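You operate a simulated robot arm through the tools that you are given. There is no shell and no other tool.

You run a simulated two-armed robot. Do the job below in one go: nothing can be reset, and whatever is moved stays where it is left.

TASK
Dust the orange filter off with air on the nozzle stand, at the teal card's pressure.
Fine: leave the filter there and the pressure knob as set; shut the air valve, then vent the line to 0.

The check looks at the end state, three seconds after you hand in, the way a careful person would. Anything else that was tipped, shoved, dropped, spilled or broken makes it a failure.

THE ROBOT
Two 7-joint arms with fingered hands on one trunk that stands fixed in place. Base frame: the origin is at the foot of the trunk, x ahead of it, y to its left, z up; the work surface is at about z = 0.85. Readings come in m, degrees, newtons and seconds.
The left shoulder is at [0.05, 0.214, 0.869], the right one opposite. With the tool pointing down near the work surface each hand reaches from about 0.36 to 0.88 m from the base axis, measured 20 degrees to its own side. Payload 3 kg a hand.
The TCP of each hand is the grasp point between the finger pads, 0.026 m short of the fingertips. In the tool frame z runs along the fingers and y along their closing line. The gripper opens to 0.132 m; its body begins 0.073 m behind the TCP. The gripper is a hand of 3 fingers: y runs from the thumb to the fingers, the wrist lies at [0, 0, -0.229] in the tool frame, and closing takes about 1.5 s.
Orientation is that of the tool frame in the base frame, as a unit quaternion [w, x, y, z]. With the fingers straight down and closing along the base's y, the tool's x points along the base's -x, its y along +y and its z along -z.

THE INTERFACE
- The arms move only by the tool arm_command. It takes "left_commands", "right_commands" or both (then of equal length, played together; a hand with none holds still); each is a list of rows, each an object (a shift or turn left out is 0, a gripper value left out holds the last) with "slide": the shift along the tool's x, y, z in units of 30 mm (1.0 is 30 mm), a list of three; "angular": the turn, a rotation vector about the tool's x, y, z in units of 4 degrees (1.0 is 4 degrees), a list of three; "claw": the opening, from 0 (shut) to 1 (fully open). In form: [{"slide": [dx, dy, dz], "angular": [rx, ry, rz], "claw": claw}, ...]. A call has 1 to 20 rows; each row shifts and turns the commanded pose from where the row before left it, along the tool's axes as they then stand. A call with a number of a shift or a turn outside -1 to 1 is refused whole. Each row takes 0.2 s and may step no farther than 0.05 m and 8.6 degrees from the row before; otherwise, or with a gripper value out of range, the whole call is refused. Where a pose cannot be reached the arm comes as near as it can. A force on the tool above 40 N (or 10 N above the force at the start of the call, whichever is more), or a blocked arm, ends the call early, and 0.2 s more pass. The fingers move at their own pace (about 0.072 m/s each) and stop on an object; they squeeze with about 25 N. The grip force told is the motor's: it shows also when the fingers shut on nothing. Time passes only in rows, and 0.2 s behind the last, so rows that do not move let the fingers close. The reply holds the time, the measured pose of the TCP, the force on the tool along the base axes, the opening and the grip force, in the units named above and with some noise, with the torque about the TCP (base axes, N m) and any sound that the robot's microphone picked up, and new pictures: "pictures" is both (left out), scene, wrist or none (wrist: the cameras of the hands that moved).
- Cameras (640 x 400 px; columns grow to the right, rows downward): "scene" is now at [0.0241, -0.0394, 1.5005]; the picture's right is [-0.45, -0.89, 0.00], its down [-0.56, 0.29, -0.77] and it looks along [0.69, -0.35, -0.63] (base axes); focal length 335 px, centre (320, 200). "left" rides on the left gripper at [-0.062, 0.003, -0.092] in its tool frame; the picture's right is [-0.05, -1.00, 0.00], its down [0.83, -0.04, -0.56] and it looks along [0.55, -0.03, 0.83] (tool axes); focal length 230 px, centre (320, 200). "right" rides on the right gripper at [0.061, 0.003, -0.092] in its tool frame; the picture's right is [-0.05, 1.00, 0.00], its down [-0.83, -0.04, -0.55] and it looks along [-0.55, -0.03, 0.83] (tool axes); focal length 230 px, centre (320, 200). There is no depth. A picture from a camera that has moved, and an enlarged one, comes with that camera's place and axes in the base frame and with its lens.
- set_grasp(shape, hand): the hand has 3 fingers and takes this shape, open, in about a second: jaw (thumb against the fingers, like two jaws); tri (thumb and two fingers); tip (a fingertip pinch); poke (one finger out to press); point (the index stretched); flat (the hand flat); cup (the hand cupped); fist (a fist). The gripper value then closes the fingers along that shape, each until it touches; the sizes above hold for jaw. It gives what a move gives, with no picture.
- aim_head(pan, tilt): turns the head with the scene camera to pan (to the left, within 86 degrees either way) and tilt (down, from -29 to 69), counted from straight ahead of the robot. It gives what a move gives, and a new picture of the scene camera.
- enlarge(camera, box): a new picture of the part [left, top, right, bottom] of that camera's present view, enlarged. No time passes.
- close_job(): hands the job in; it is judged then, once.

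Places have to be worked out from the pictures, the camera data and where the tool is seen. Open the grippers and draw the arms clear of the work before you hand the job in, unless the task says otherwise.

The tools are called after ">>>" as name(argument=value, ...) on one line, values as JSON. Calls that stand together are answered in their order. arm_command: Moves the arms, as the interface text tells. Its arguments: {"type":"object","properties":{"left_commands":{"type":"array"},"right_commands":{"type":"array"},"pictures":{"type":"string","enum":["both","scene","wrist","none"]}},"required":[]} The other tools are called the same way: set_grasp (shape, hand) gives the hand a shape; aim_head (pan, tilt) turns the head that bears the scene camera; enlarge (camera, box) takes an enlarged picture of a part of a camera's view; close_job () hands the job in.

At the start:

```text
time_s: 0.0
left_tool_pos: [0.4347, -0.0466, 1.2239]
left_orientation: [0.001, 0.253, 0.968, 0.0]
left_wrist_force: [-0.7, -0.2, -0.2]
left_ft_torque: [0.0, -0.02, -0.01]
left_grip_width: 0.1319
left_grasp_force: 0.1
left_shape: jaw
right_tool_pos: [0.3525, -0.4002, 1.2832]
right_orientation: [0.0, 0.253, 0.968, 0.0]
right_wrist_force: [-0.4, 1.3, -0.1]
right_ft_torque: [-0.03, 0.0, -0.02]
right_grip_width: 0.1321
right_grasp_force: 0.1
right_shape: jaw
head pan, tilt (commanded): [-27.0, 39.3]
```

scene: 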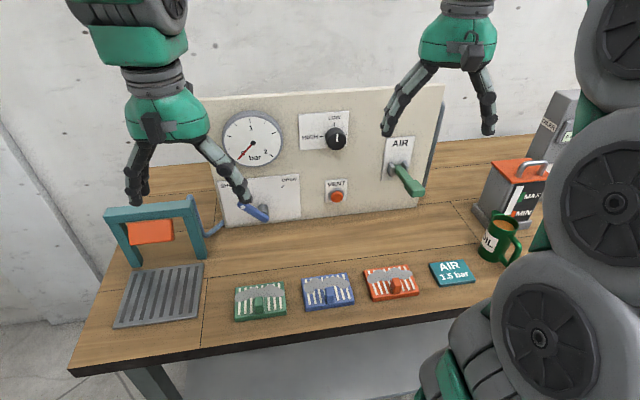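
right: 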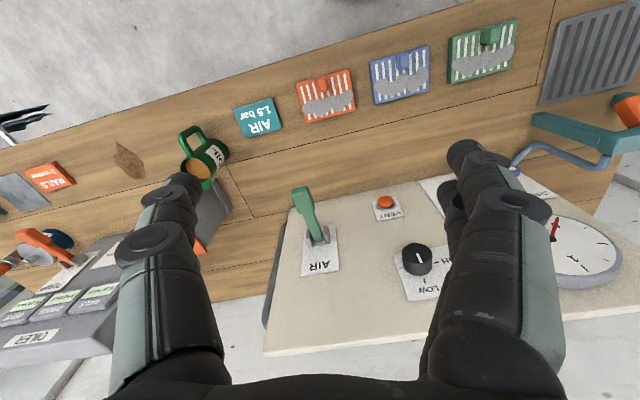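
left: 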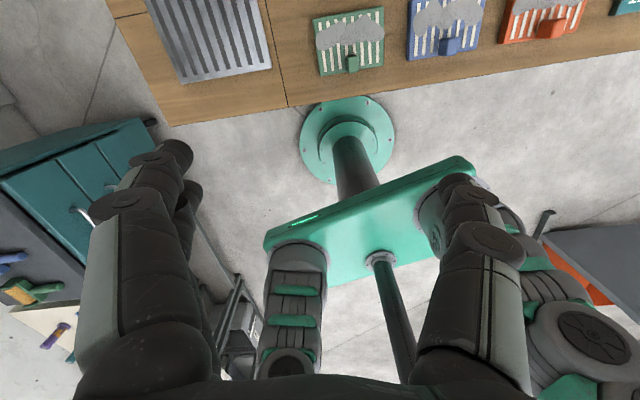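

The scene shows a panel with a gauge, a pressure knob, the AIR valve lever, a vent button, a nozzle stand (teal frame with orange block and a grate), three filters and a teal card reading 1.5 bar. I'll enlarge parts to read details.

>>> enlarge(camera="scene", box=[200, 80, 460, 240])

>>> enlarge(camera="scene", box=[60, 170, 320, 370])

>>> enlarge(camera="scene", box=[220, 230, 500, 340])

>>> enlarge(camera="right", box=[260, 0, 640, 300])

```text
2.46 times, centred on (330, 160) of scene
camera zoom: at [0.0241, -0.0394, 1.5005], right [-0.45, -0.89, 0.0], down [-0.56, 0.29, -0.77], along [0.69, -0.35, -0.63], focal length 825 px, centre (295, 298)
```

zoom: 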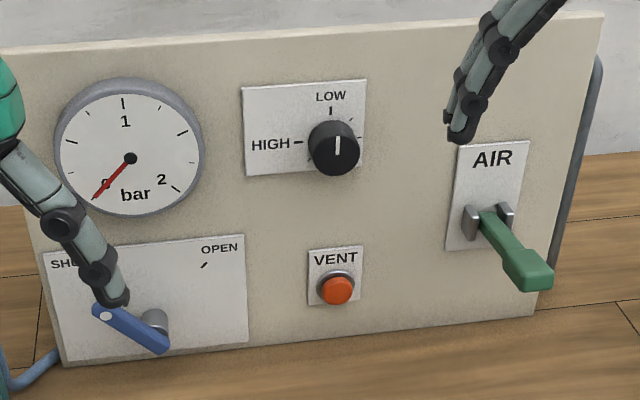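

```text
2.00 times, centred on (190, 270) of scene
camera zoom: at [0.0241, -0.0394, 1.5005], right [-0.45, -0.89, 0.0], down [-0.56, 0.29, -0.77], along [0.69, -0.35, -0.63], focal length 671 px, centre (580, 60)
```

zoom: 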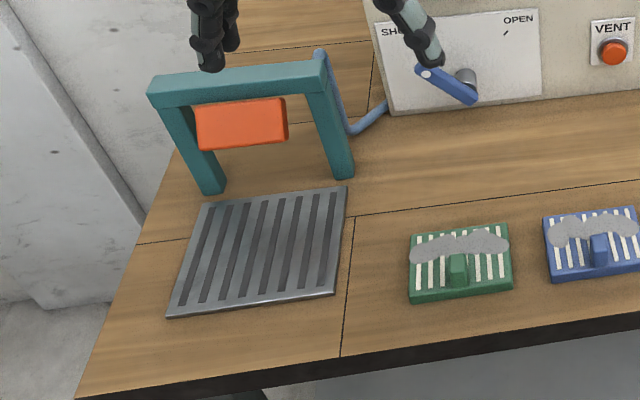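

```text
2.29 times, centred on (360, 285) of scene
camera zoom: at [0.0241, -0.0394, 1.5005], right [-0.45, -0.89, 0.0], down [-0.56, 0.29, -0.77], along [0.69, -0.35, -0.63], focal length 766 px, centre (229, 6)
```

zoom: 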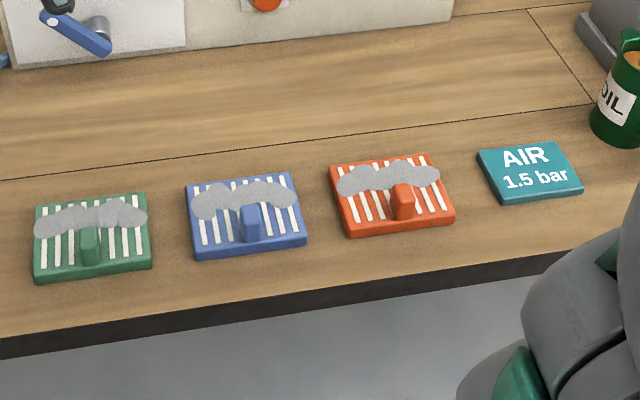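

```text
1.33 times, centred on (450, 150) of right
camera zoom: at [0.3007, -0.3688, 1.3764], right [0.53, 0.85, 0.0], down [0.7, -0.44, 0.55], along [0.47, -0.3, -0.83], focal length 307 px, centre (147, 267)
```

zoom: 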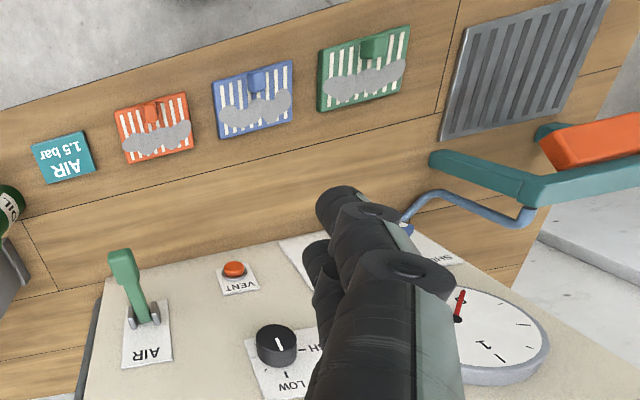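

I judge the panel to be vertical and yawed about -18°, with the orange filter near (0.37, -0.40) and the grate near (0.59, 0.08). I'll look around with the head before moving, starting with the right side of the table.

>>> aim_head(pan=-50, tilt=38)

>>> aim_head(pan=5, tilt=42)

```text
time_s: 0.9
left_tool_pos: [0.4339, -0.0441, 1.2246]
left_orientation: [0.001, 0.253, 0.967, 0.0]
left_wrist_force: [-0.2, -1.3, -0.1]
left_ft_torque: [-0.02, 0.01, 0.01]
left_grip_width: 0.1319
left_grasp_force: 0.0
left_shape: jaw
right_tool_pos: [0.3515, -0.4007, 1.2831]
right_orientation: [0.0, 0.253, 0.967, 0.0]
right_wrist_force: [0.2, 0.0, -1.2]
right_ft_torque: [0.0, -0.01, 0.0]
right_grip_width: 0.132
right_grasp_force: 0.0
right_shape: jaw
head pan, tilt (commanded): [-50.0, 38.0]
camera scene: at [0.0035, -0.0667, 1.5025], right [-0.77, -0.64, 0.0], down [-0.4, 0.47, -0.79], along [0.51, -0.6, -0.62], focal length 335 px, centre (320, 200)
```

scene: 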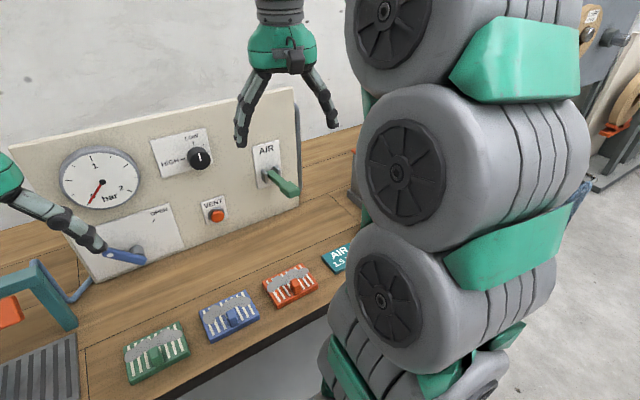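

```text
time_s: 2.1
left_tool_pos: [0.4343, -0.0454, 1.2247]
left_orientation: [0.0, 0.252, 0.968, 0.0]
left_wrist_force: [0.4, -0.6, 1.2]
left_ft_torque: [-0.02, 0.02, 0.01]
left_grip_width: 0.1319
left_grasp_force: 0.1
left_shape: jaw
right_tool_pos: [0.3526, -0.4003, 1.2831]
right_orientation: [0.001, 0.253, 0.967, 0.0]
right_wrist_force: [-0.2, 0.4, -1.2]
right_ft_torque: [-0.04, -0.01, 0.05]
right_grip_width: 0.1317
right_grasp_force: 0.0
right_shape: jaw
head pan, tilt (commanded): [5.0, 42.0]
camera scene: at [0.0313, 0.0066, 1.4966], right [0.09, -1.0, 0.0], down [-0.67, -0.06, -0.74], along [0.74, 0.06, -0.67], focal length 335 px, centre (320, 200)
```

scene: 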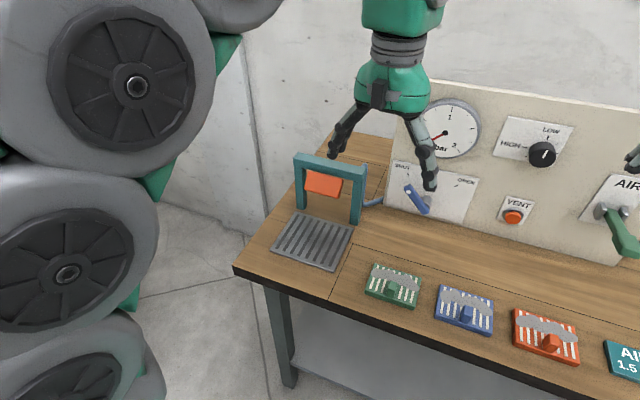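

From this angle the stand and the blue lever are clearer; I enlarge these to learn their shape.

>>> enlarge(camera="scene", box=[250, 130, 410, 290])

>>> enlarge(camera="scene", box=[380, 90, 600, 230])

>>> enlarge(camera="scene", box=[480, 160, 640, 380])

```text
2.50 times, centred on (330, 210) of scene
camera zoom: at [0.0313, 0.0066, 1.4966], right [0.09, -1.0, 0.0], down [-0.67, -0.06, -0.74], along [0.74, 0.06, -0.67], focal length 838 px, centre (295, 175)
```

zoom: 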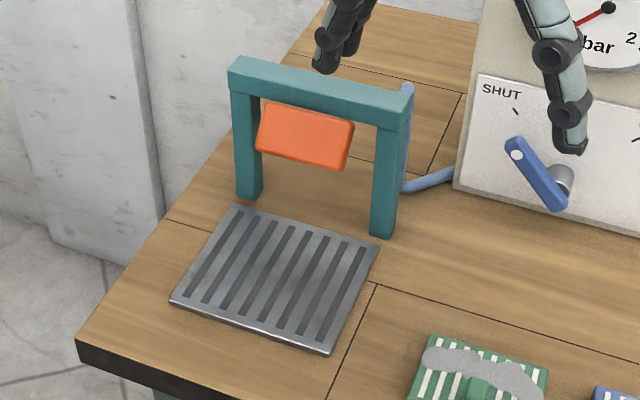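

```text
2.86 times, centred on (490, 160) of scene
camera zoom: at [0.0313, 0.0066, 1.4966], right [0.09, -1.0, 0.0], down [-0.67, -0.06, -0.74], along [0.74, 0.06, -0.67], focal length 958 px, centre (-166, 314)
```

zoom: 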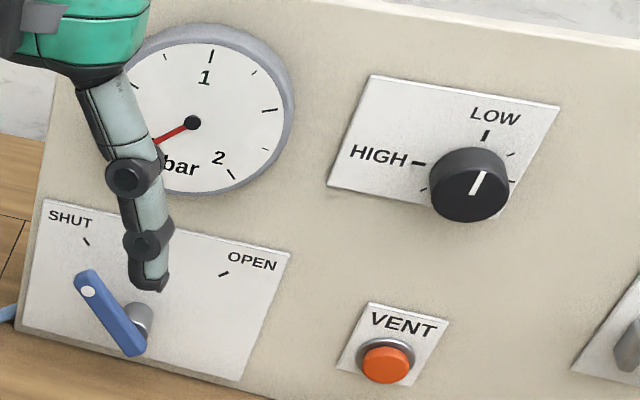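

```text
1.82 times, centred on (560, 270) of scene
camera zoom: at [0.0313, 0.0066, 1.4966], right [0.09, -1.0, 0.0], down [-0.67, -0.06, -0.74], along [0.74, 0.06, -0.67], focal length 610 px, centre (-116, 73)
```

zoom: 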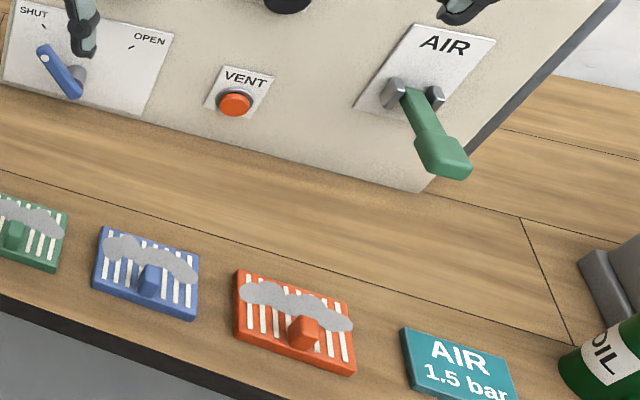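

The blue lever (pointing at SHUT) looks like the air valve, the green AIR lever probably triggers the nozzle, and the knob points near LOW. The right hand already hangs above the orange filter, so I lower it about 0.2 m, turn it 11.6° to match the yaw, and look with the wrist camera.

>>> arm_command(right_commands=[{"slide": [0, 0, 1], "angular": [0, 0, -0.58], "claw": 0.5}, {"slide": [0, 0, 1], "angular": [0, 0, -0.58]}, {"slide": [0, 0, 1], "angular": [0, 0, -0.58]}, {"slide": [0, 0, 1], "angular": [0, 0, -0.58]}, {"slide": [0, 0, 1], "angular": [0, 0, -0.58]}, {"slide": [0, 0, 0.8]}, {"slide": [0, 0, 0]}], pictures="both")

>>> aim_head(pan=-27, tilt=45)

```text
time_s: 3.7
left_tool_pos: [0.4346, -0.045, 1.2256]
left_orientation: [0.0, 0.253, 0.967, 0.0]
left_wrist_force: [-0.2, 0.4, -0.2]
left_ft_torque: [-0.01, -0.04, 0.0]
left_grip_width: 0.1321
left_grasp_force: 0.0
left_shape: jaw
right_tool_pos: [0.3533, -0.4009, 1.1091]
right_orientation: [-0.001, 0.153, 0.988, 0.0]
right_wrist_force: [0.2, 0.0, -0.2]
right_ft_torque: [0.02, 0.05, 0.01]
right_grip_width: 0.0666
right_grasp_force: 0.1
right_shape: jaw
head pan, tilt (commanded): [5.0, 42.0]
camera scene: at [0.0313, 0.0067, 1.4966], right [0.09, -1.0, 0.0], down [-0.67, -0.06, -0.74], along [0.74, 0.06, -0.67], focal length 335 px, centre (320, 200)
camera right: at [0.2958, -0.3799, 1.2023], right [0.35, 0.94, 0.0], down [0.78, -0.29, 0.56], along [0.52, -0.2, -0.83], focal length 230 px, centre (320, 200)
```

scene: 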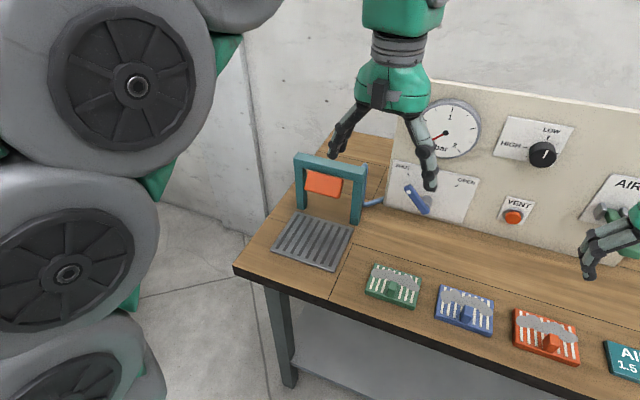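
right: 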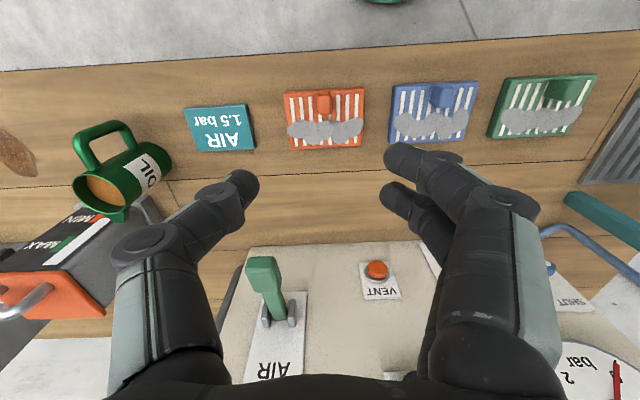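

```text
time_s: 4.7
left_tool_pos: [0.4331, -0.0453, 1.2247]
left_orientation: [0.0, 0.253, 0.967, 0.0]
left_wrist_force: [-0.1, -0.2, 0.1]
left_ft_torque: [0.0, -0.01, -0.01]
left_grip_width: 0.1318
left_grasp_force: 0.2
left_shape: jaw
right_tool_pos: [0.3531, -0.4003, 1.1086]
right_orientation: [0.0, 0.154, 0.988, 0.0]
right_wrist_force: [0.7, 0.2, -0.7]
right_ft_torque: [-0.05, -0.02, 0.02]
right_grip_width: 0.0665
right_grasp_force: 0.0
right_shape: jaw
head pan, tilt (commanded): [-27.0, 45.0]
camera scene: at [0.0205, -0.0375, 1.4922], right [-0.45, -0.89, 0.0], down [-0.63, 0.32, -0.71], along [0.63, -0.32, -0.71], focal length 335 px, centre (320, 200)
```

scene: 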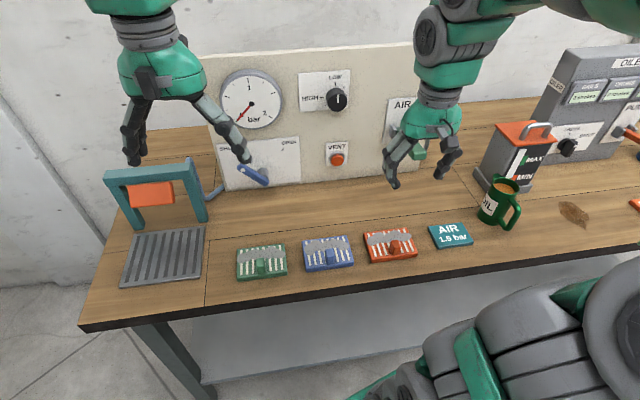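

The wrist camera now looks over the filter row; I enlarge it to measure the orange tab.

>>> enlarge(camera="right", box=[260, 60, 420, 160])

>>> enlarge(camera="scene", box=[340, 200, 500, 300])

```text
4.00 times, centred on (340, 110) of right
camera zoom: at [0.2958, -0.3798, 1.2026], right [0.35, 0.94, 0.0], down [0.78, -0.29, 0.56], along [0.52, -0.2, -0.83], focal length 920 px, centre (240, 560)
```

zoom: 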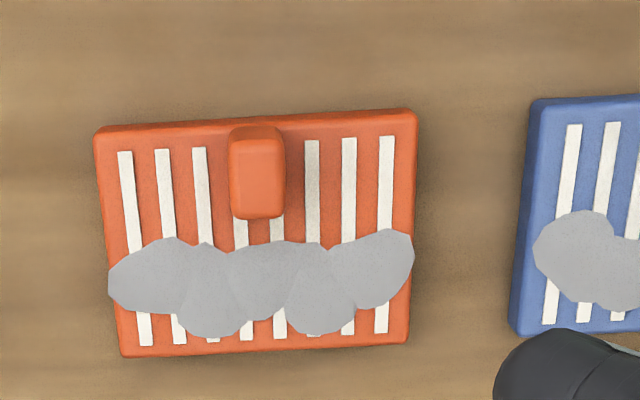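

```text
4.00 times, centred on (420, 250) of scene
camera zoom: at [0.0205, -0.0375, 1.4922], right [-0.45, -0.89, 0.0], down [-0.63, 0.32, -0.71], along [0.63, -0.32, -0.71], focal length 1341 px, centre (-80, 0)
```

zoom: 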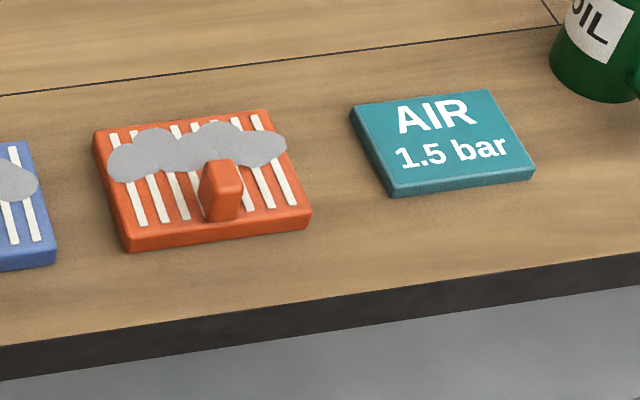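

The tab is about 17 mm wide and 25 mm deep at roughly (0.353, -0.397), with its top near z 0.89-0.90. I descend to about z 0.945 above it and check alignment.

>>> arm_command(right_commands=[{"slide": [0, 0.1, 1]}, {"slide": [0, 0, 1]}, {"slide": [0, 0, 1]}, {"slide": [0, 0, 1]}, {"slide": [0, 0, 1]}, {"slide": [0, 0, 0.5]}, {"slide": [0, 0, 0]}], pictures="both")

```text
time_s: 6.3
left_tool_pos: [0.4343, -0.0469, 1.2256]
left_orientation: [-0.001, 0.253, 0.967, 0.0]
left_wrist_force: [0.0, 0.1, 0.8]
left_ft_torque: [-0.02, -0.02, 0.0]
left_grip_width: 0.132
left_grasp_force: 0.0
left_shape: jaw
right_tool_pos: [0.3545, -0.3959, 0.9448]
right_orientation: [0.0, 0.155, 0.988, -0.001]
right_wrist_force: [0.4, -0.2, 0.1]
right_ft_torque: [0.05, -0.03, -0.04]
right_grip_width: 0.0665
right_grasp_force: 0.1
right_shape: jaw
head pan, tilt (commanded): [-27.0, 45.0]
camera scene: at [0.0204, -0.0375, 1.4922], right [-0.45, -0.89, 0.0], down [-0.63, 0.32, -0.71], along [0.63, -0.32, -0.71], focal length 335 px, centre (320, 200)
camera right: at [0.2964, -0.3742, 1.0368], right [0.35, 0.94, 0.0], down [0.78, -0.29, 0.55], along [0.52, -0.2, -0.83], focal length 230 px, centre (320, 200)
```

scene: 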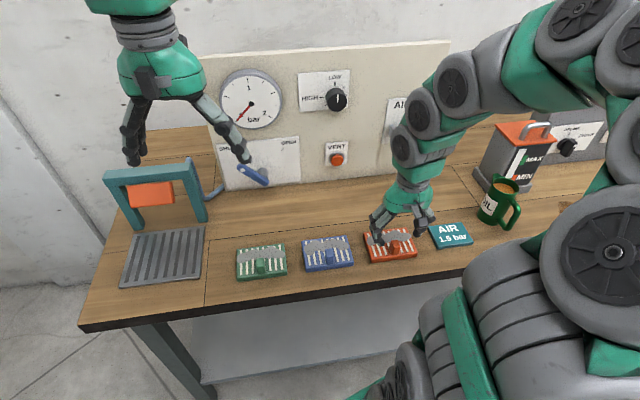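
right: 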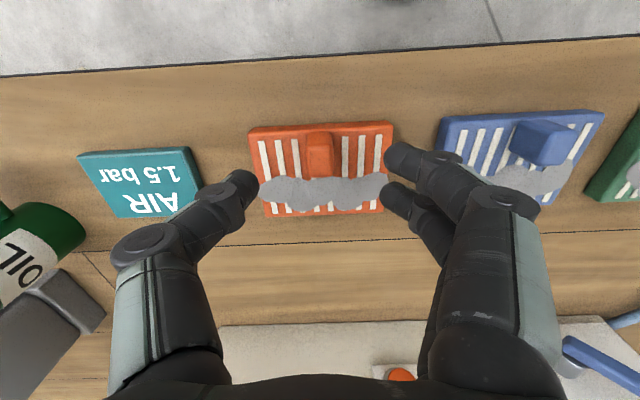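

The tab is between the fingers laterally; I enlarge to see fore-aft alignment.

>>> enlarge(camera="right", box=[240, 100, 420, 220])

>>> enlarge(camera="scene", box=[340, 180, 480, 280])

```text
3.33 times, centred on (330, 160) of right
camera zoom: at [0.2964, -0.3742, 1.0368], right [0.35, 0.94, 0.0], down [0.78, -0.29, 0.55], along [0.52, -0.2, -0.83], focal length 767 px, centre (287, 333)
```

zoom: 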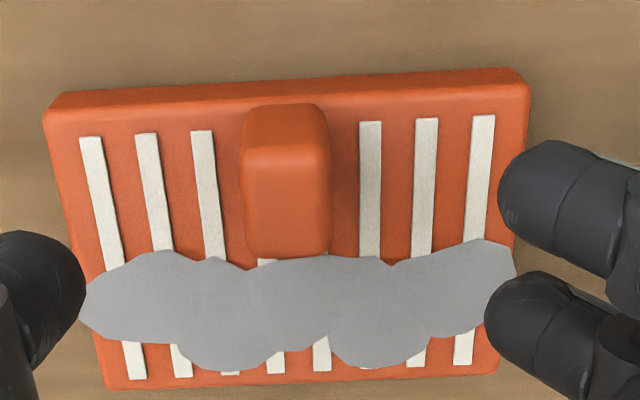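

```text
4.00 times, centred on (410, 230) of scene
camera zoom: at [0.0204, -0.0375, 1.4922], right [-0.45, -0.89, 0.0], down [-0.63, 0.32, -0.71], along [0.63, -0.32, -0.71], focal length 1341 px, centre (-40, 80)
```

zoom: 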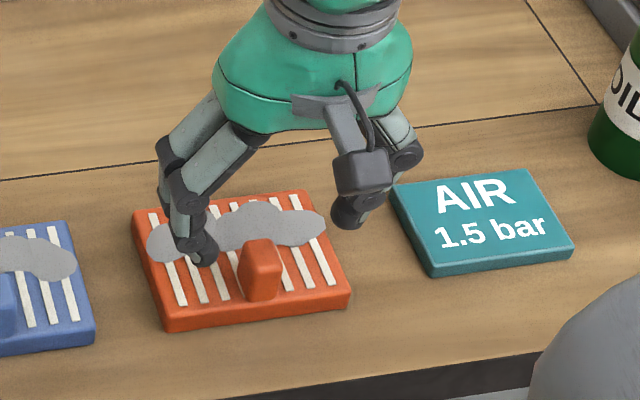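

The tab top centre works out to (0.353, -0.396, 0.899), aligned with the TCP to 2 mm. I go down to TCP z≈0.903 (tips near 0.877) and then close.

>>> arm_command(right_commands=[{"slide": [0.05, 0, 0.7]}, {"slide": [0, 0, 0.7]}, {"slide": [0, 0, 0]}], pictures="both")

```text
time_s: 7.1
left_tool_pos: [0.4343, -0.0459, 1.2244]
left_orientation: [0.0, 0.253, 0.967, 0.0]
left_wrist_force: [0.2, 0.2, -1.0]
left_ft_torque: [0.0, 0.01, -0.02]
left_grip_width: 0.132
left_grasp_force: 0.1
left_shape: jaw
right_tool_pos: [0.3504, -0.3949, 0.9027]
right_orientation: [0.0, 0.155, 0.988, 0.0]
right_wrist_force: [-0.4, -0.7, -0.3]
right_ft_torque: [0.0, 0.03, -0.01]
right_grip_width: 0.0664
right_grasp_force: 0.1
right_shape: jaw
head pan, tilt (commanded): [-27.0, 45.0]
camera scene: at [0.0204, -0.0375, 1.4922], right [-0.45, -0.89, 0.0], down [-0.63, 0.32, -0.71], along [0.63, -0.32, -0.71], focal length 335 px, centre (320, 200)
camera right: at [0.2939, -0.3746, 0.9951], right [0.35, 0.94, 0.0], down [0.78, -0.29, 0.55], along [0.52, -0.2, -0.83], focal length 230 px, centre (320, 200)
```

scene: 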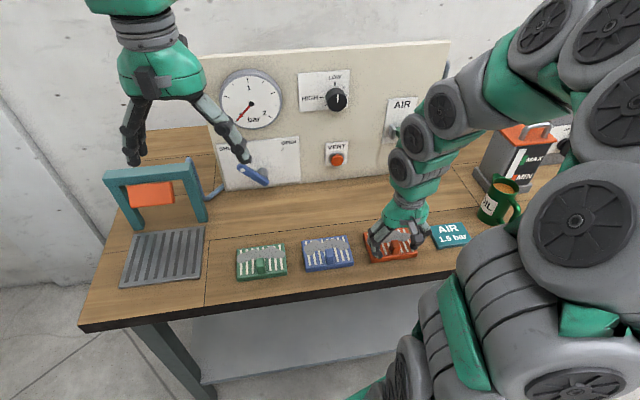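
right: 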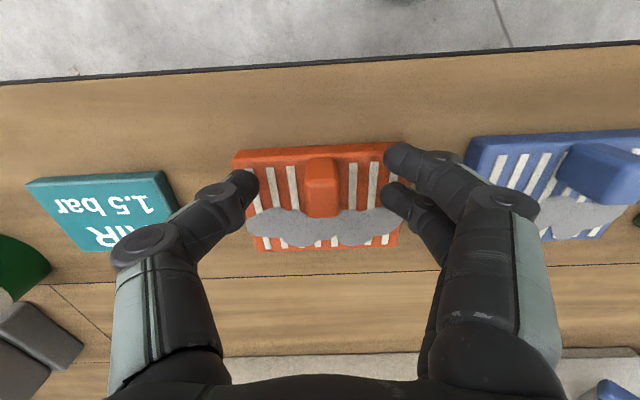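

The tab sits centred between thumb and fingers at the right height. I close the hand on it.

>>> arm_command(right_commands=[{"claw": 0.3}, {"claw": 0.2}, {"claw": 0.0}, {}, {}, {}, {}, {}], pictures="both")

```text
time_s: 8.9
left_tool_pos: [0.4334, -0.0451, 1.2247]
left_orientation: [-0.001, 0.253, 0.967, -0.001]
left_wrist_force: [0.9, 0.3, -0.7]
left_ft_torque: [-0.04, -0.04, 0.03]
left_grip_width: 0.1321
left_grasp_force: 0.0
left_shape: jaw
right_tool_pos: [0.3509, -0.3962, 0.9025]
right_orientation: [0.0, 0.154, 0.988, 0.002]
right_wrist_force: [-0.6, -0.5, -0.7]
right_ft_torque: [-0.01, 0.01, 0.01]
right_grip_width: 0.0122
right_grasp_force: 25.4
right_shape: jaw
head pan, tilt (commanded): [-27.0, 45.0]
camera scene: at [0.0205, -0.0375, 1.4922], right [-0.45, -0.89, 0.0], down [-0.63, 0.32, -0.71], along [0.63, -0.32, -0.71], focal length 335 px, centre (320, 200)
camera right: at [0.2939, -0.3745, 0.9952], right [0.35, 0.94, 0.0], down [0.78, -0.29, 0.55], along [0.52, -0.2, -0.83], focal length 230 px, centre (320, 200)
```

scene: 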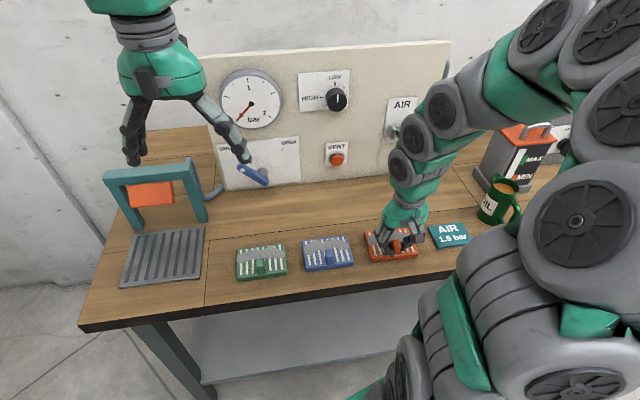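
right: 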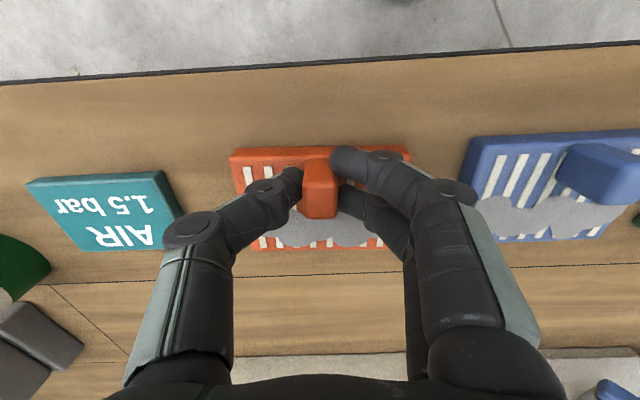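

The grip holds at 12 mm with 25 N. I lift gently about 0.1 m while swinging the left arm away to the left so the carry path is clear.

>>> arm_command(right_commands=[{"slide": [0, 0, -0.3]}, {"slide": [0, 0, -0.5]}, {"slide": [0, 0, -0.6]}, {"slide": [0, 0, -0.6]}, {"slide": [0, 0, -0.6]}, {"slide": [0, 0, -0.6]}, {}, {}], left_commands=[{"slide": [0.79, 0.985, 0]}, {"slide": [0.79, 0.985, 0]}, {"slide": [0.79, 0.985, 0]}, {"slide": [0.79, 0.985, 0]}, {"slide": [0.79, 0.985, 0]}, {"slide": [0.79, 0.985, 0]}, {"slide": [0.79, 0.985, 0]}, {"slide": [0.79, 0.985, 0]}], pictures="both")

```text
time_s: 10.7
left_tool_pos: [0.3851, 0.2549, 1.2233]
left_orientation: [0.0, 0.255, 0.967, 0.0]
left_wrist_force: [0.3, 0.0, 0.8]
left_ft_torque: [0.01, 0.01, 0.02]
left_grip_width: 0.1319
left_grasp_force: 0.2
left_shape: jaw
right_tool_pos: [0.3514, -0.3978, 0.9988]
right_orientation: [0.0, 0.154, 0.988, 0.0]
right_wrist_force: [-0.6, -0.6, -1.1]
right_ft_torque: [0.0, 0.04, -0.02]
right_grip_width: 0.0121
right_grasp_force: 25.3
right_shape: jaw
head pan, tilt (commanded): [-27.0, 45.0]
camera scene: at [0.0205, -0.0375, 1.4922], right [-0.45, -0.89, 0.0], down [-0.63, 0.32, -0.71], along [0.63, -0.32, -0.71], focal length 335 px, centre (320, 200)
camera right: at [0.2944, -0.3762, 1.0916], right [0.35, 0.94, 0.0], down [0.78, -0.29, 0.55], along [0.52, -0.2, -0.83], focal length 230 px, centre (320, 200)
camera left: at [0.4406, 0.2265, 1.3164], right [-0.44, -0.9, 0.0], down [-0.75, 0.37, 0.55], along [-0.5, 0.25, -0.83], focal length 230 px, centre (320, 200)
```

scene: 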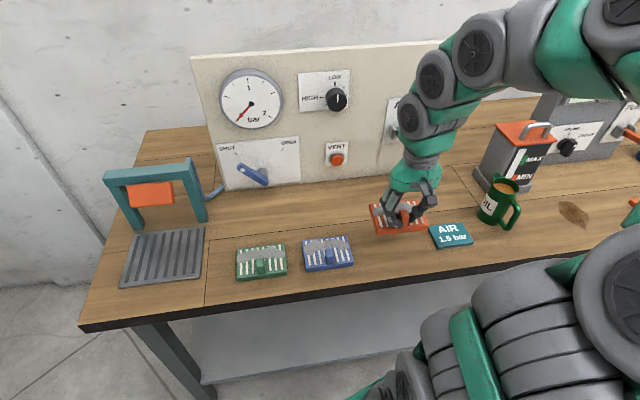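
right: 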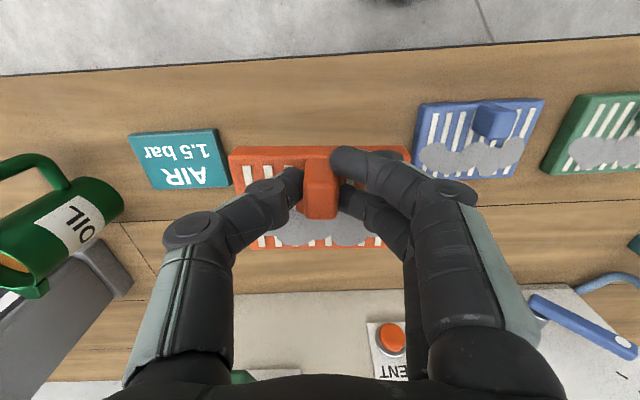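
left: 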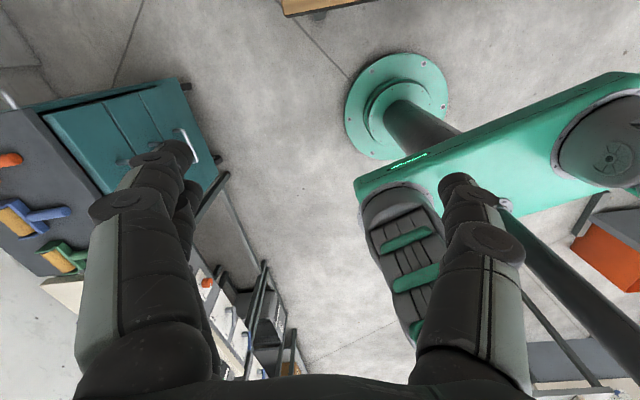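

The filter hangs level from the hand. I carry it at a safe height toward the grate, stopping short at about (0.43, -0.03, 1.05) to inspect the nozzle block and frame from the wrist camera.

>>> arm_command(right_commands=[{"slide": [0.0845, 0.5, -0.12]}, {"slide": [0.0845, 0.886, -0.12]}, {"slide": [0.0845, 0.886, -0.12]}, {"slide": [0.0845, 0.886, -0.12]}, {"slide": [0.0845, 0.886, -0.12]}, {"slide": [0.0845, 0.886, -0.12]}, {"slide": [0.0845, 0.886, -0.12]}, {"slide": [0.0845, 0.886, -0.12]}, {"slide": [0.0845, 0.886, -0.12]}, {"slide": [0.0845, 0.886, -0.12]}, {"slide": [0.0845, 0.886, -0.12]}, {"slide": [0.0845, 0.886, -0.12]}, {"slide": [0.0845, 0.886, -0.12]}, {"slide": [0.0845, 0.886, -0.12]}, {"slide": [0, 0.38, 0]}, {}], pictures="both")

```text
time_s: 14.1
left_tool_pos: [0.3856, 0.2534, 1.2253]
left_orientation: [-0.001, 0.253, 0.967, 0.0]
left_wrist_force: [-0.9, -0.2, 0.3]
left_ft_torque: [-0.01, 0.01, -0.04]
left_grip_width: 0.1319
left_grasp_force: 0.1
left_shape: jaw
right_tool_pos: [0.4305, -0.0304, 1.0482]
right_orientation: [-0.001, 0.154, 0.988, -0.001]
right_wrist_force: [1.0, 0.1, -1.8]
right_ft_torque: [0.0, 0.05, 0.02]
right_grip_width: 0.0108
right_grasp_force: 25.1
right_shape: jaw
head pan, tilt (commanded): [-27.0, 45.0]
camera scene: at [0.0205, -0.0375, 1.4922], right [-0.45, -0.89, 0.0], down [-0.63, 0.32, -0.71], along [0.63, -0.32, -0.71], focal length 335 px, centre (320, 200)
camera right: at [0.3732, -0.0098, 1.142], right [0.35, 0.94, 0.0], down [0.78, -0.29, 0.55], along [0.52, -0.2, -0.83], focal length 230 px, centre (320, 200)
```

scene: 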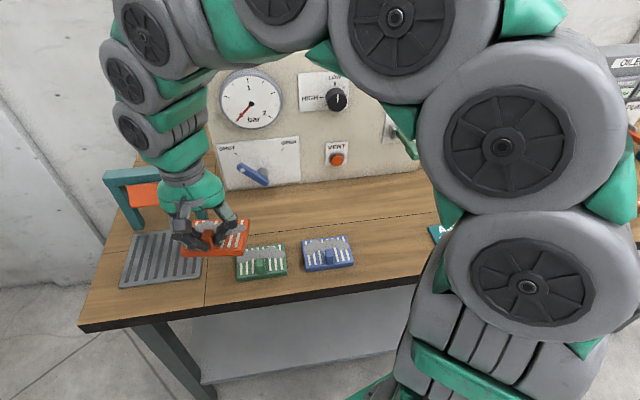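
right: 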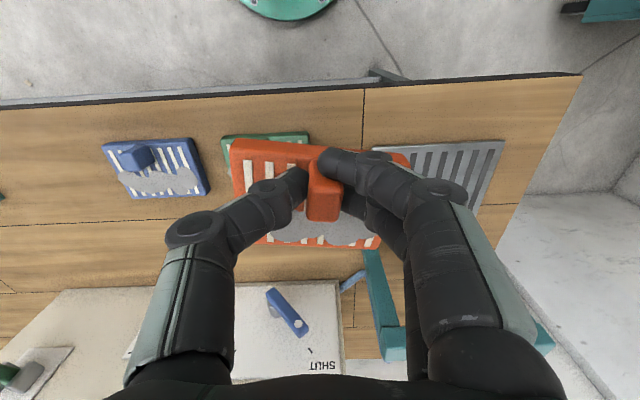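

I'll turn the head to the stand to check the nozzle block's position versus the hand.

>>> aim_head(pan=6, tilt=44)

>>> enlarge(camera="right", box=[300, 120, 560, 390])

```text
time_s: 15.1
left_tool_pos: [0.3861, 0.2535, 1.2242]
left_orientation: [0.0, 0.253, 0.968, 0.0]
left_wrist_force: [0.5, -0.8, 0.9]
left_ft_torque: [0.0, -0.01, 0.01]
left_grip_width: 0.1319
left_grasp_force: 0.0
left_shape: jaw
right_tool_pos: [0.4314, -0.0312, 1.0481]
right_orientation: [-0.001, 0.154, 0.988, 0.001]
right_wrist_force: [0.1, 0.3, -0.9]
right_ft_torque: [0.02, 0.03, 0.03]
right_grip_width: 0.0108
right_grasp_force: 25.2
right_shape: jaw
head pan, tilt (commanded): [6.0, 44.0]
camera scene: at [0.0297, 0.0079, 1.4937], right [0.1, -0.99, 0.0], down [-0.69, -0.07, -0.72], along [0.72, 0.07, -0.69], focal length 335 px, centre (320, 200)
```

scene: 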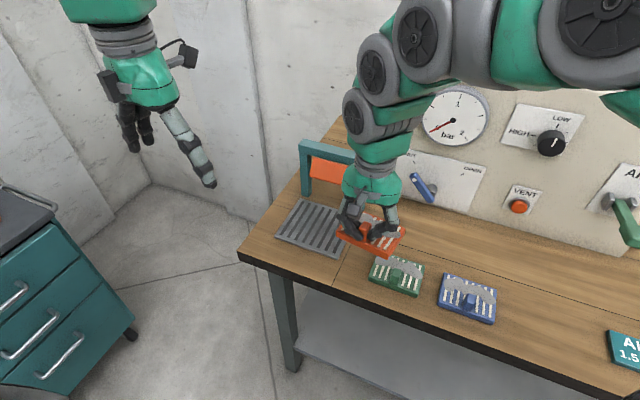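

```text
1.48 times, centred on (430, 255) of right
camera zoom: at [0.3732, -0.01, 1.142], right [0.35, 0.94, 0.0], down [0.78, -0.29, 0.55], along [0.52, -0.2, -0.83], focal length 341 px, centre (157, 118)
```

zoom: 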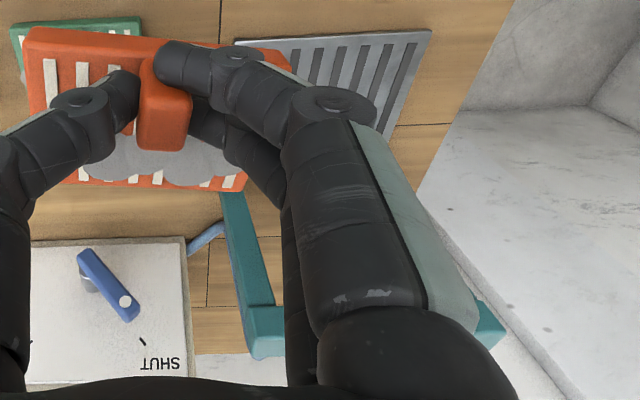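

Triangulating from two earlier views, the nozzle block's front is at panel-depth n≈0.605 and z≈0.96-1.01, while the grate centre is at n≈0.54, s≈0.247. That leaves enough clearance, so I move the hand over the grate (TCP target 0.564, 0.080) and stop at z≈0.965.

>>> arm_command(right_commands=[{"slide": [0, 0.975, 0]}, {"slide": [0, 0.975, 0]}, {"slide": [0, 0.975, 0]}, {"slide": [0, 0.975, 0]}, {"slide": [0, 0.975, 0]}, {"slide": [-0.77, 0, 0]}, {"slide": [-0.77, 0, 0]}, {"slide": [-0.77, 0, 0]}, {"slide": [-0.77, 0, 0]}, {"slide": [0, 0, 0.7]}, {"slide": [0, 0, 0.7]}, {"slide": [0, 0, 0.7]}, {"slide": [0, 0, 0.7]}, {}], pictures="both")

```text
time_s: 18.1
left_tool_pos: [0.3861, 0.2542, 1.2235]
left_orientation: [0.0, 0.252, 0.968, 0.0]
left_wrist_force: [-0.3, 0.0, -0.2]
left_ft_torque: [-0.02, -0.02, -0.01]
left_grip_width: 0.132
left_grasp_force: 0.0
left_shape: jaw
right_tool_pos: [0.5649, 0.0791, 0.9639]
right_orientation: [0.0, 0.154, 0.988, -0.001]
right_wrist_force: [-5.2, 3.0, 6.7]
right_ft_torque: [-0.09, -0.62, 0.2]
right_grip_width: 0.012
right_grasp_force: 25.2
right_shape: jaw
head pan, tilt (commanded): [6.0, 44.0]
camera scene: at [0.0295, 0.008, 1.4937], right [0.1, -0.99, 0.0], down [-0.69, -0.07, -0.72], along [0.72, 0.08, -0.69], focal length 335 px, centre (320, 200)
camera right: at [0.5076, 0.0995, 1.057], right [0.35, 0.94, 0.0], down [0.78, -0.29, 0.56], along [0.52, -0.2, -0.83], focal length 230 px, centre (320, 200)
```

scene: 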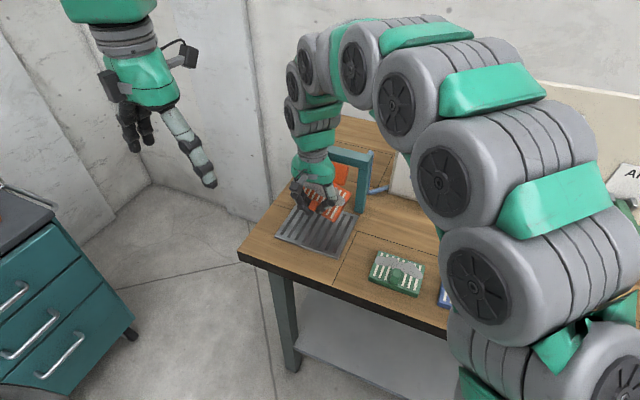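
right: 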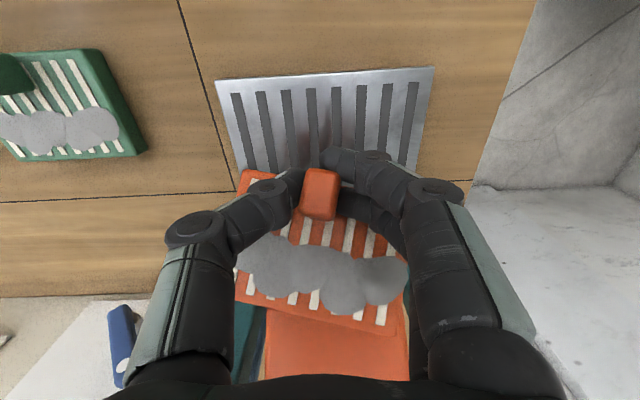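

The force reading (-5, 3, 7 N) and the tilted filter show its far edge has caught on the nozzle block. I back straight away from the block by about 40 mm and look again.

>>> arm_command(right_commands=[{"slide": [0.35, 0, -0.1]}, {"slide": [0.5, 0, -0.1]}, {"slide": [0.5, 0, 0]}, {}], pictures="both")

>>> enlarge(camera="scene", box=[260, 130, 400, 270])

```text
time_s: 19.1
left_tool_pos: [0.3856, 0.2539, 1.2229]
left_orientation: [0.0, 0.253, 0.968, 0.0]
left_wrist_force: [-0.3, -0.4, -0.1]
left_ft_torque: [-0.01, -0.01, -0.01]
left_grip_width: 0.1316
left_grasp_force: 0.1
left_shape: jaw
right_tool_pos: [0.5254, 0.0909, 0.9694]
right_orientation: [0.0, 0.155, 0.988, 0.0]
right_wrist_force: [0.2, 0.2, -2.2]
right_ft_torque: [0.01, 0.01, 0.02]
right_grip_width: 0.0095
right_grasp_force: 24.7
right_shape: jaw
head pan, tilt (commanded): [6.0, 44.0]
camera scene: at [0.0297, 0.008, 1.4937], right [0.1, -0.99, 0.0], down [-0.69, -0.07, -0.72], along [0.72, 0.08, -0.69], focal length 335 px, centre (320, 200)
camera right: at [0.4682, 0.1111, 1.0626], right [0.35, 0.94, 0.0], down [0.78, -0.29, 0.55], along [0.52, -0.2, -0.83], focal length 230 px, centre (320, 200)
```

scene: 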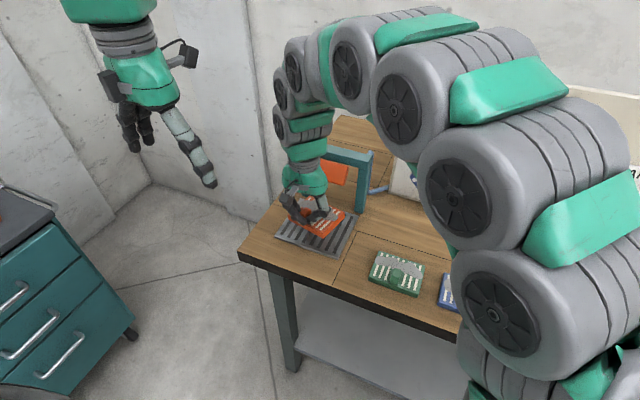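
right: 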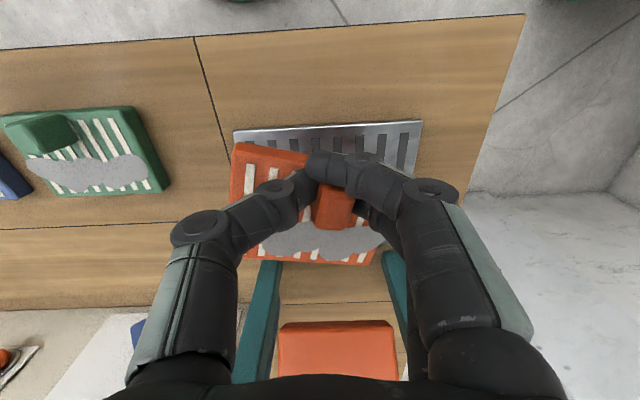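

```text
2.86 times, centred on (330, 200) of scene
camera zoom: at [0.0297, 0.008, 1.4937], right [0.1, -0.99, 0.0], down [-0.69, -0.07, -0.72], along [0.72, 0.08, -0.69], focal length 958 px, centre (291, 200)
```

zoom: 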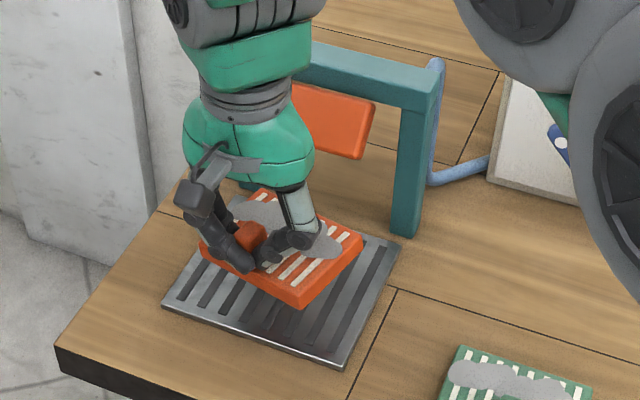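

The hand is free of the block, but the filter has yawed somewhat in the grip. I enlarge the wrist view to see how it sits.

>>> enlarge(camera="right", box=[210, 100, 450, 280])

>>> enlarge(camera="scene", box=[290, 170, 370, 250])

```text
2.22 times, centred on (330, 190) of right
camera zoom: at [0.4682, 0.1111, 1.0626], right [0.35, 0.94, 0.0], down [0.78, -0.29, 0.55], along [0.52, -0.2, -0.83], focal length 511 px, centre (298, 222)
```

zoom: 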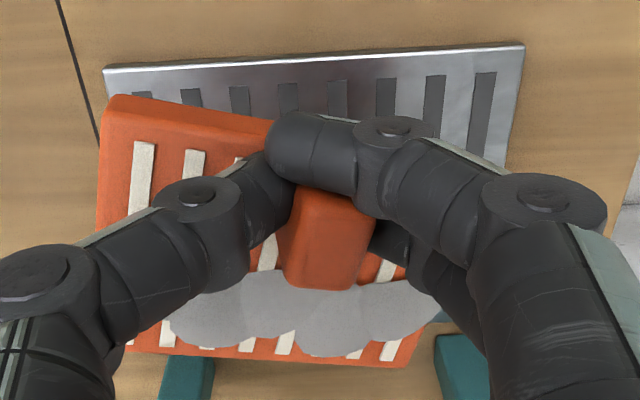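

```text
5.00 times, centred on (330, 210) of scene
camera zoom: at [0.0297, 0.008, 1.4937], right [0.1, -0.99, 0.0], down [-0.69, -0.07, -0.72], along [0.72, 0.08, -0.69], focal length 1677 px, centre (270, 150)
```

zoom: 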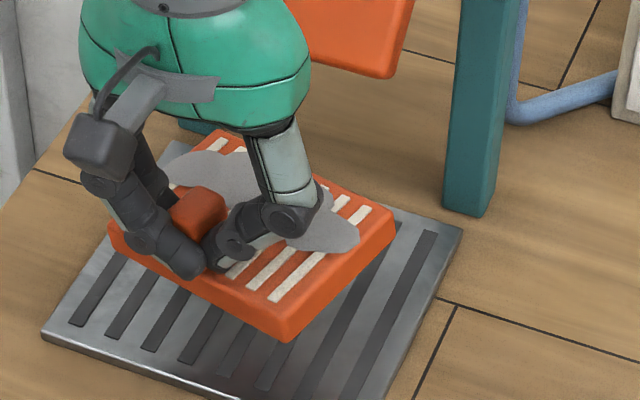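

The filter is yawed clockwise about 12° in the grip and its right side is slightly raised, but it is still held at the tab. I turn the hand 12° counter-clockwise to realign it and lower it 25 mm well clear of the block, then look.

>>> arm_command(right_commands=[{"angular": [0, 0, -1]}, {"angular": [0, 0, -1]}, {"angular": [0, 0, -1]}, {"slide": [0, 0, 0.4]}, {"slide": [0, 0, 0.4]}, {}], pictures="both")

>>> enlarge(camera="scene", box=[270, 160, 380, 270])

>>> enlarge(camera="right", box=[210, 100, 450, 280])

```text
time_s: 20.5
left_tool_pos: [0.3856, 0.2534, 1.2243]
left_orientation: [0.0, 0.252, 0.968, 0.0]
left_wrist_force: [-0.3, 0.3, 0.1]
left_ft_torque: [-0.02, 0.02, -0.01]
left_grip_width: 0.1319
left_grasp_force: 0.0
left_shape: jaw
right_tool_pos: [0.5261, 0.0904, 0.948]
right_orientation: [-0.001, 0.05, 0.999, 0.0]
right_wrist_force: [-0.6, -0.3, -0.9]
right_ft_torque: [0.0, 0.04, -0.03]
right_grip_width: 0.0096
right_grasp_force: 24.9
right_shape: jaw
head pan, tilt (commanded): [6.0, 44.0]
camera scene: at [0.0297, 0.008, 1.4937], right [0.1, -0.99, 0.0], down [-0.69, -0.07, -0.72], along [0.72, 0.08, -0.69], focal length 335 px, centre (320, 200)
camera right: at [0.4655, 0.0993, 1.0401], right [0.15, 0.99, 0.0], down [0.82, -0.13, 0.56], along [0.55, -0.08, -0.83], focal length 230 px, centre (320, 200)
```

scene: 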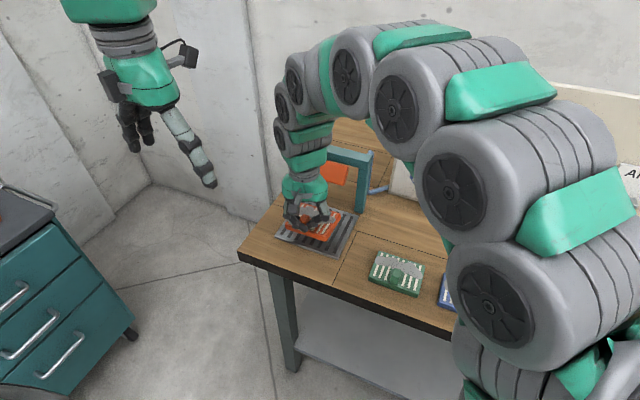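
right: 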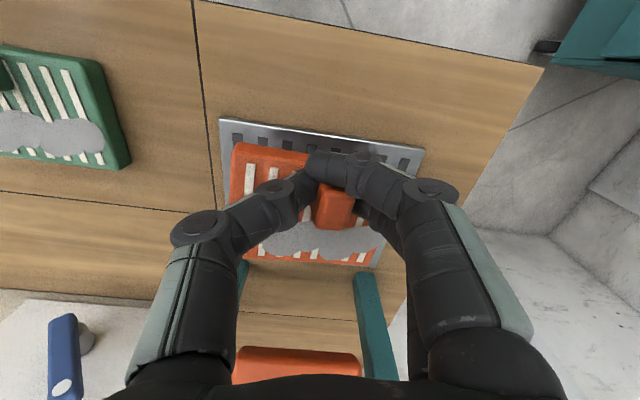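

```text
3.64 times, centred on (325, 215) of scene
camera zoom: at [0.0297, 0.008, 1.4937], right [0.1, -0.99, 0.0], down [-0.69, -0.07, -0.72], along [0.72, 0.08, -0.69], focal length 1219 px, centre (302, 146)
```

zoom: 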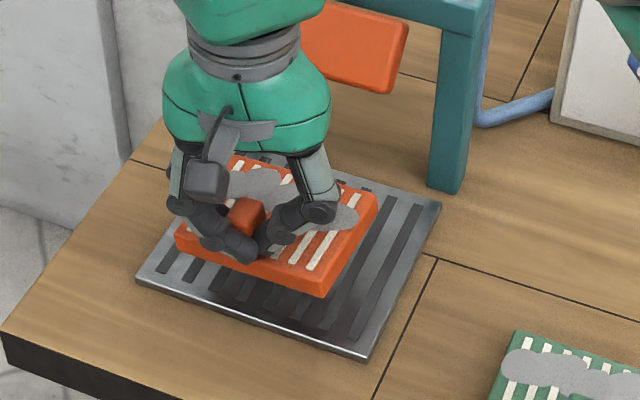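

```text
2.22 times, centred on (330, 190) of right
camera zoom: at [0.4655, 0.0993, 1.0401], right [0.15, 0.99, 0.0], down [0.82, -0.13, 0.56], along [0.55, -0.08, -0.83], focal length 511 px, centre (298, 222)
```

zoom: 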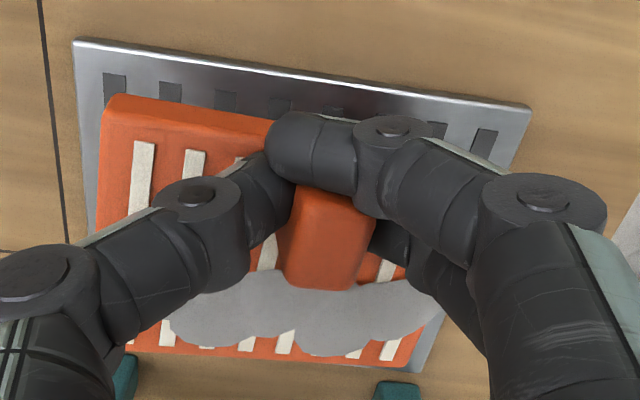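

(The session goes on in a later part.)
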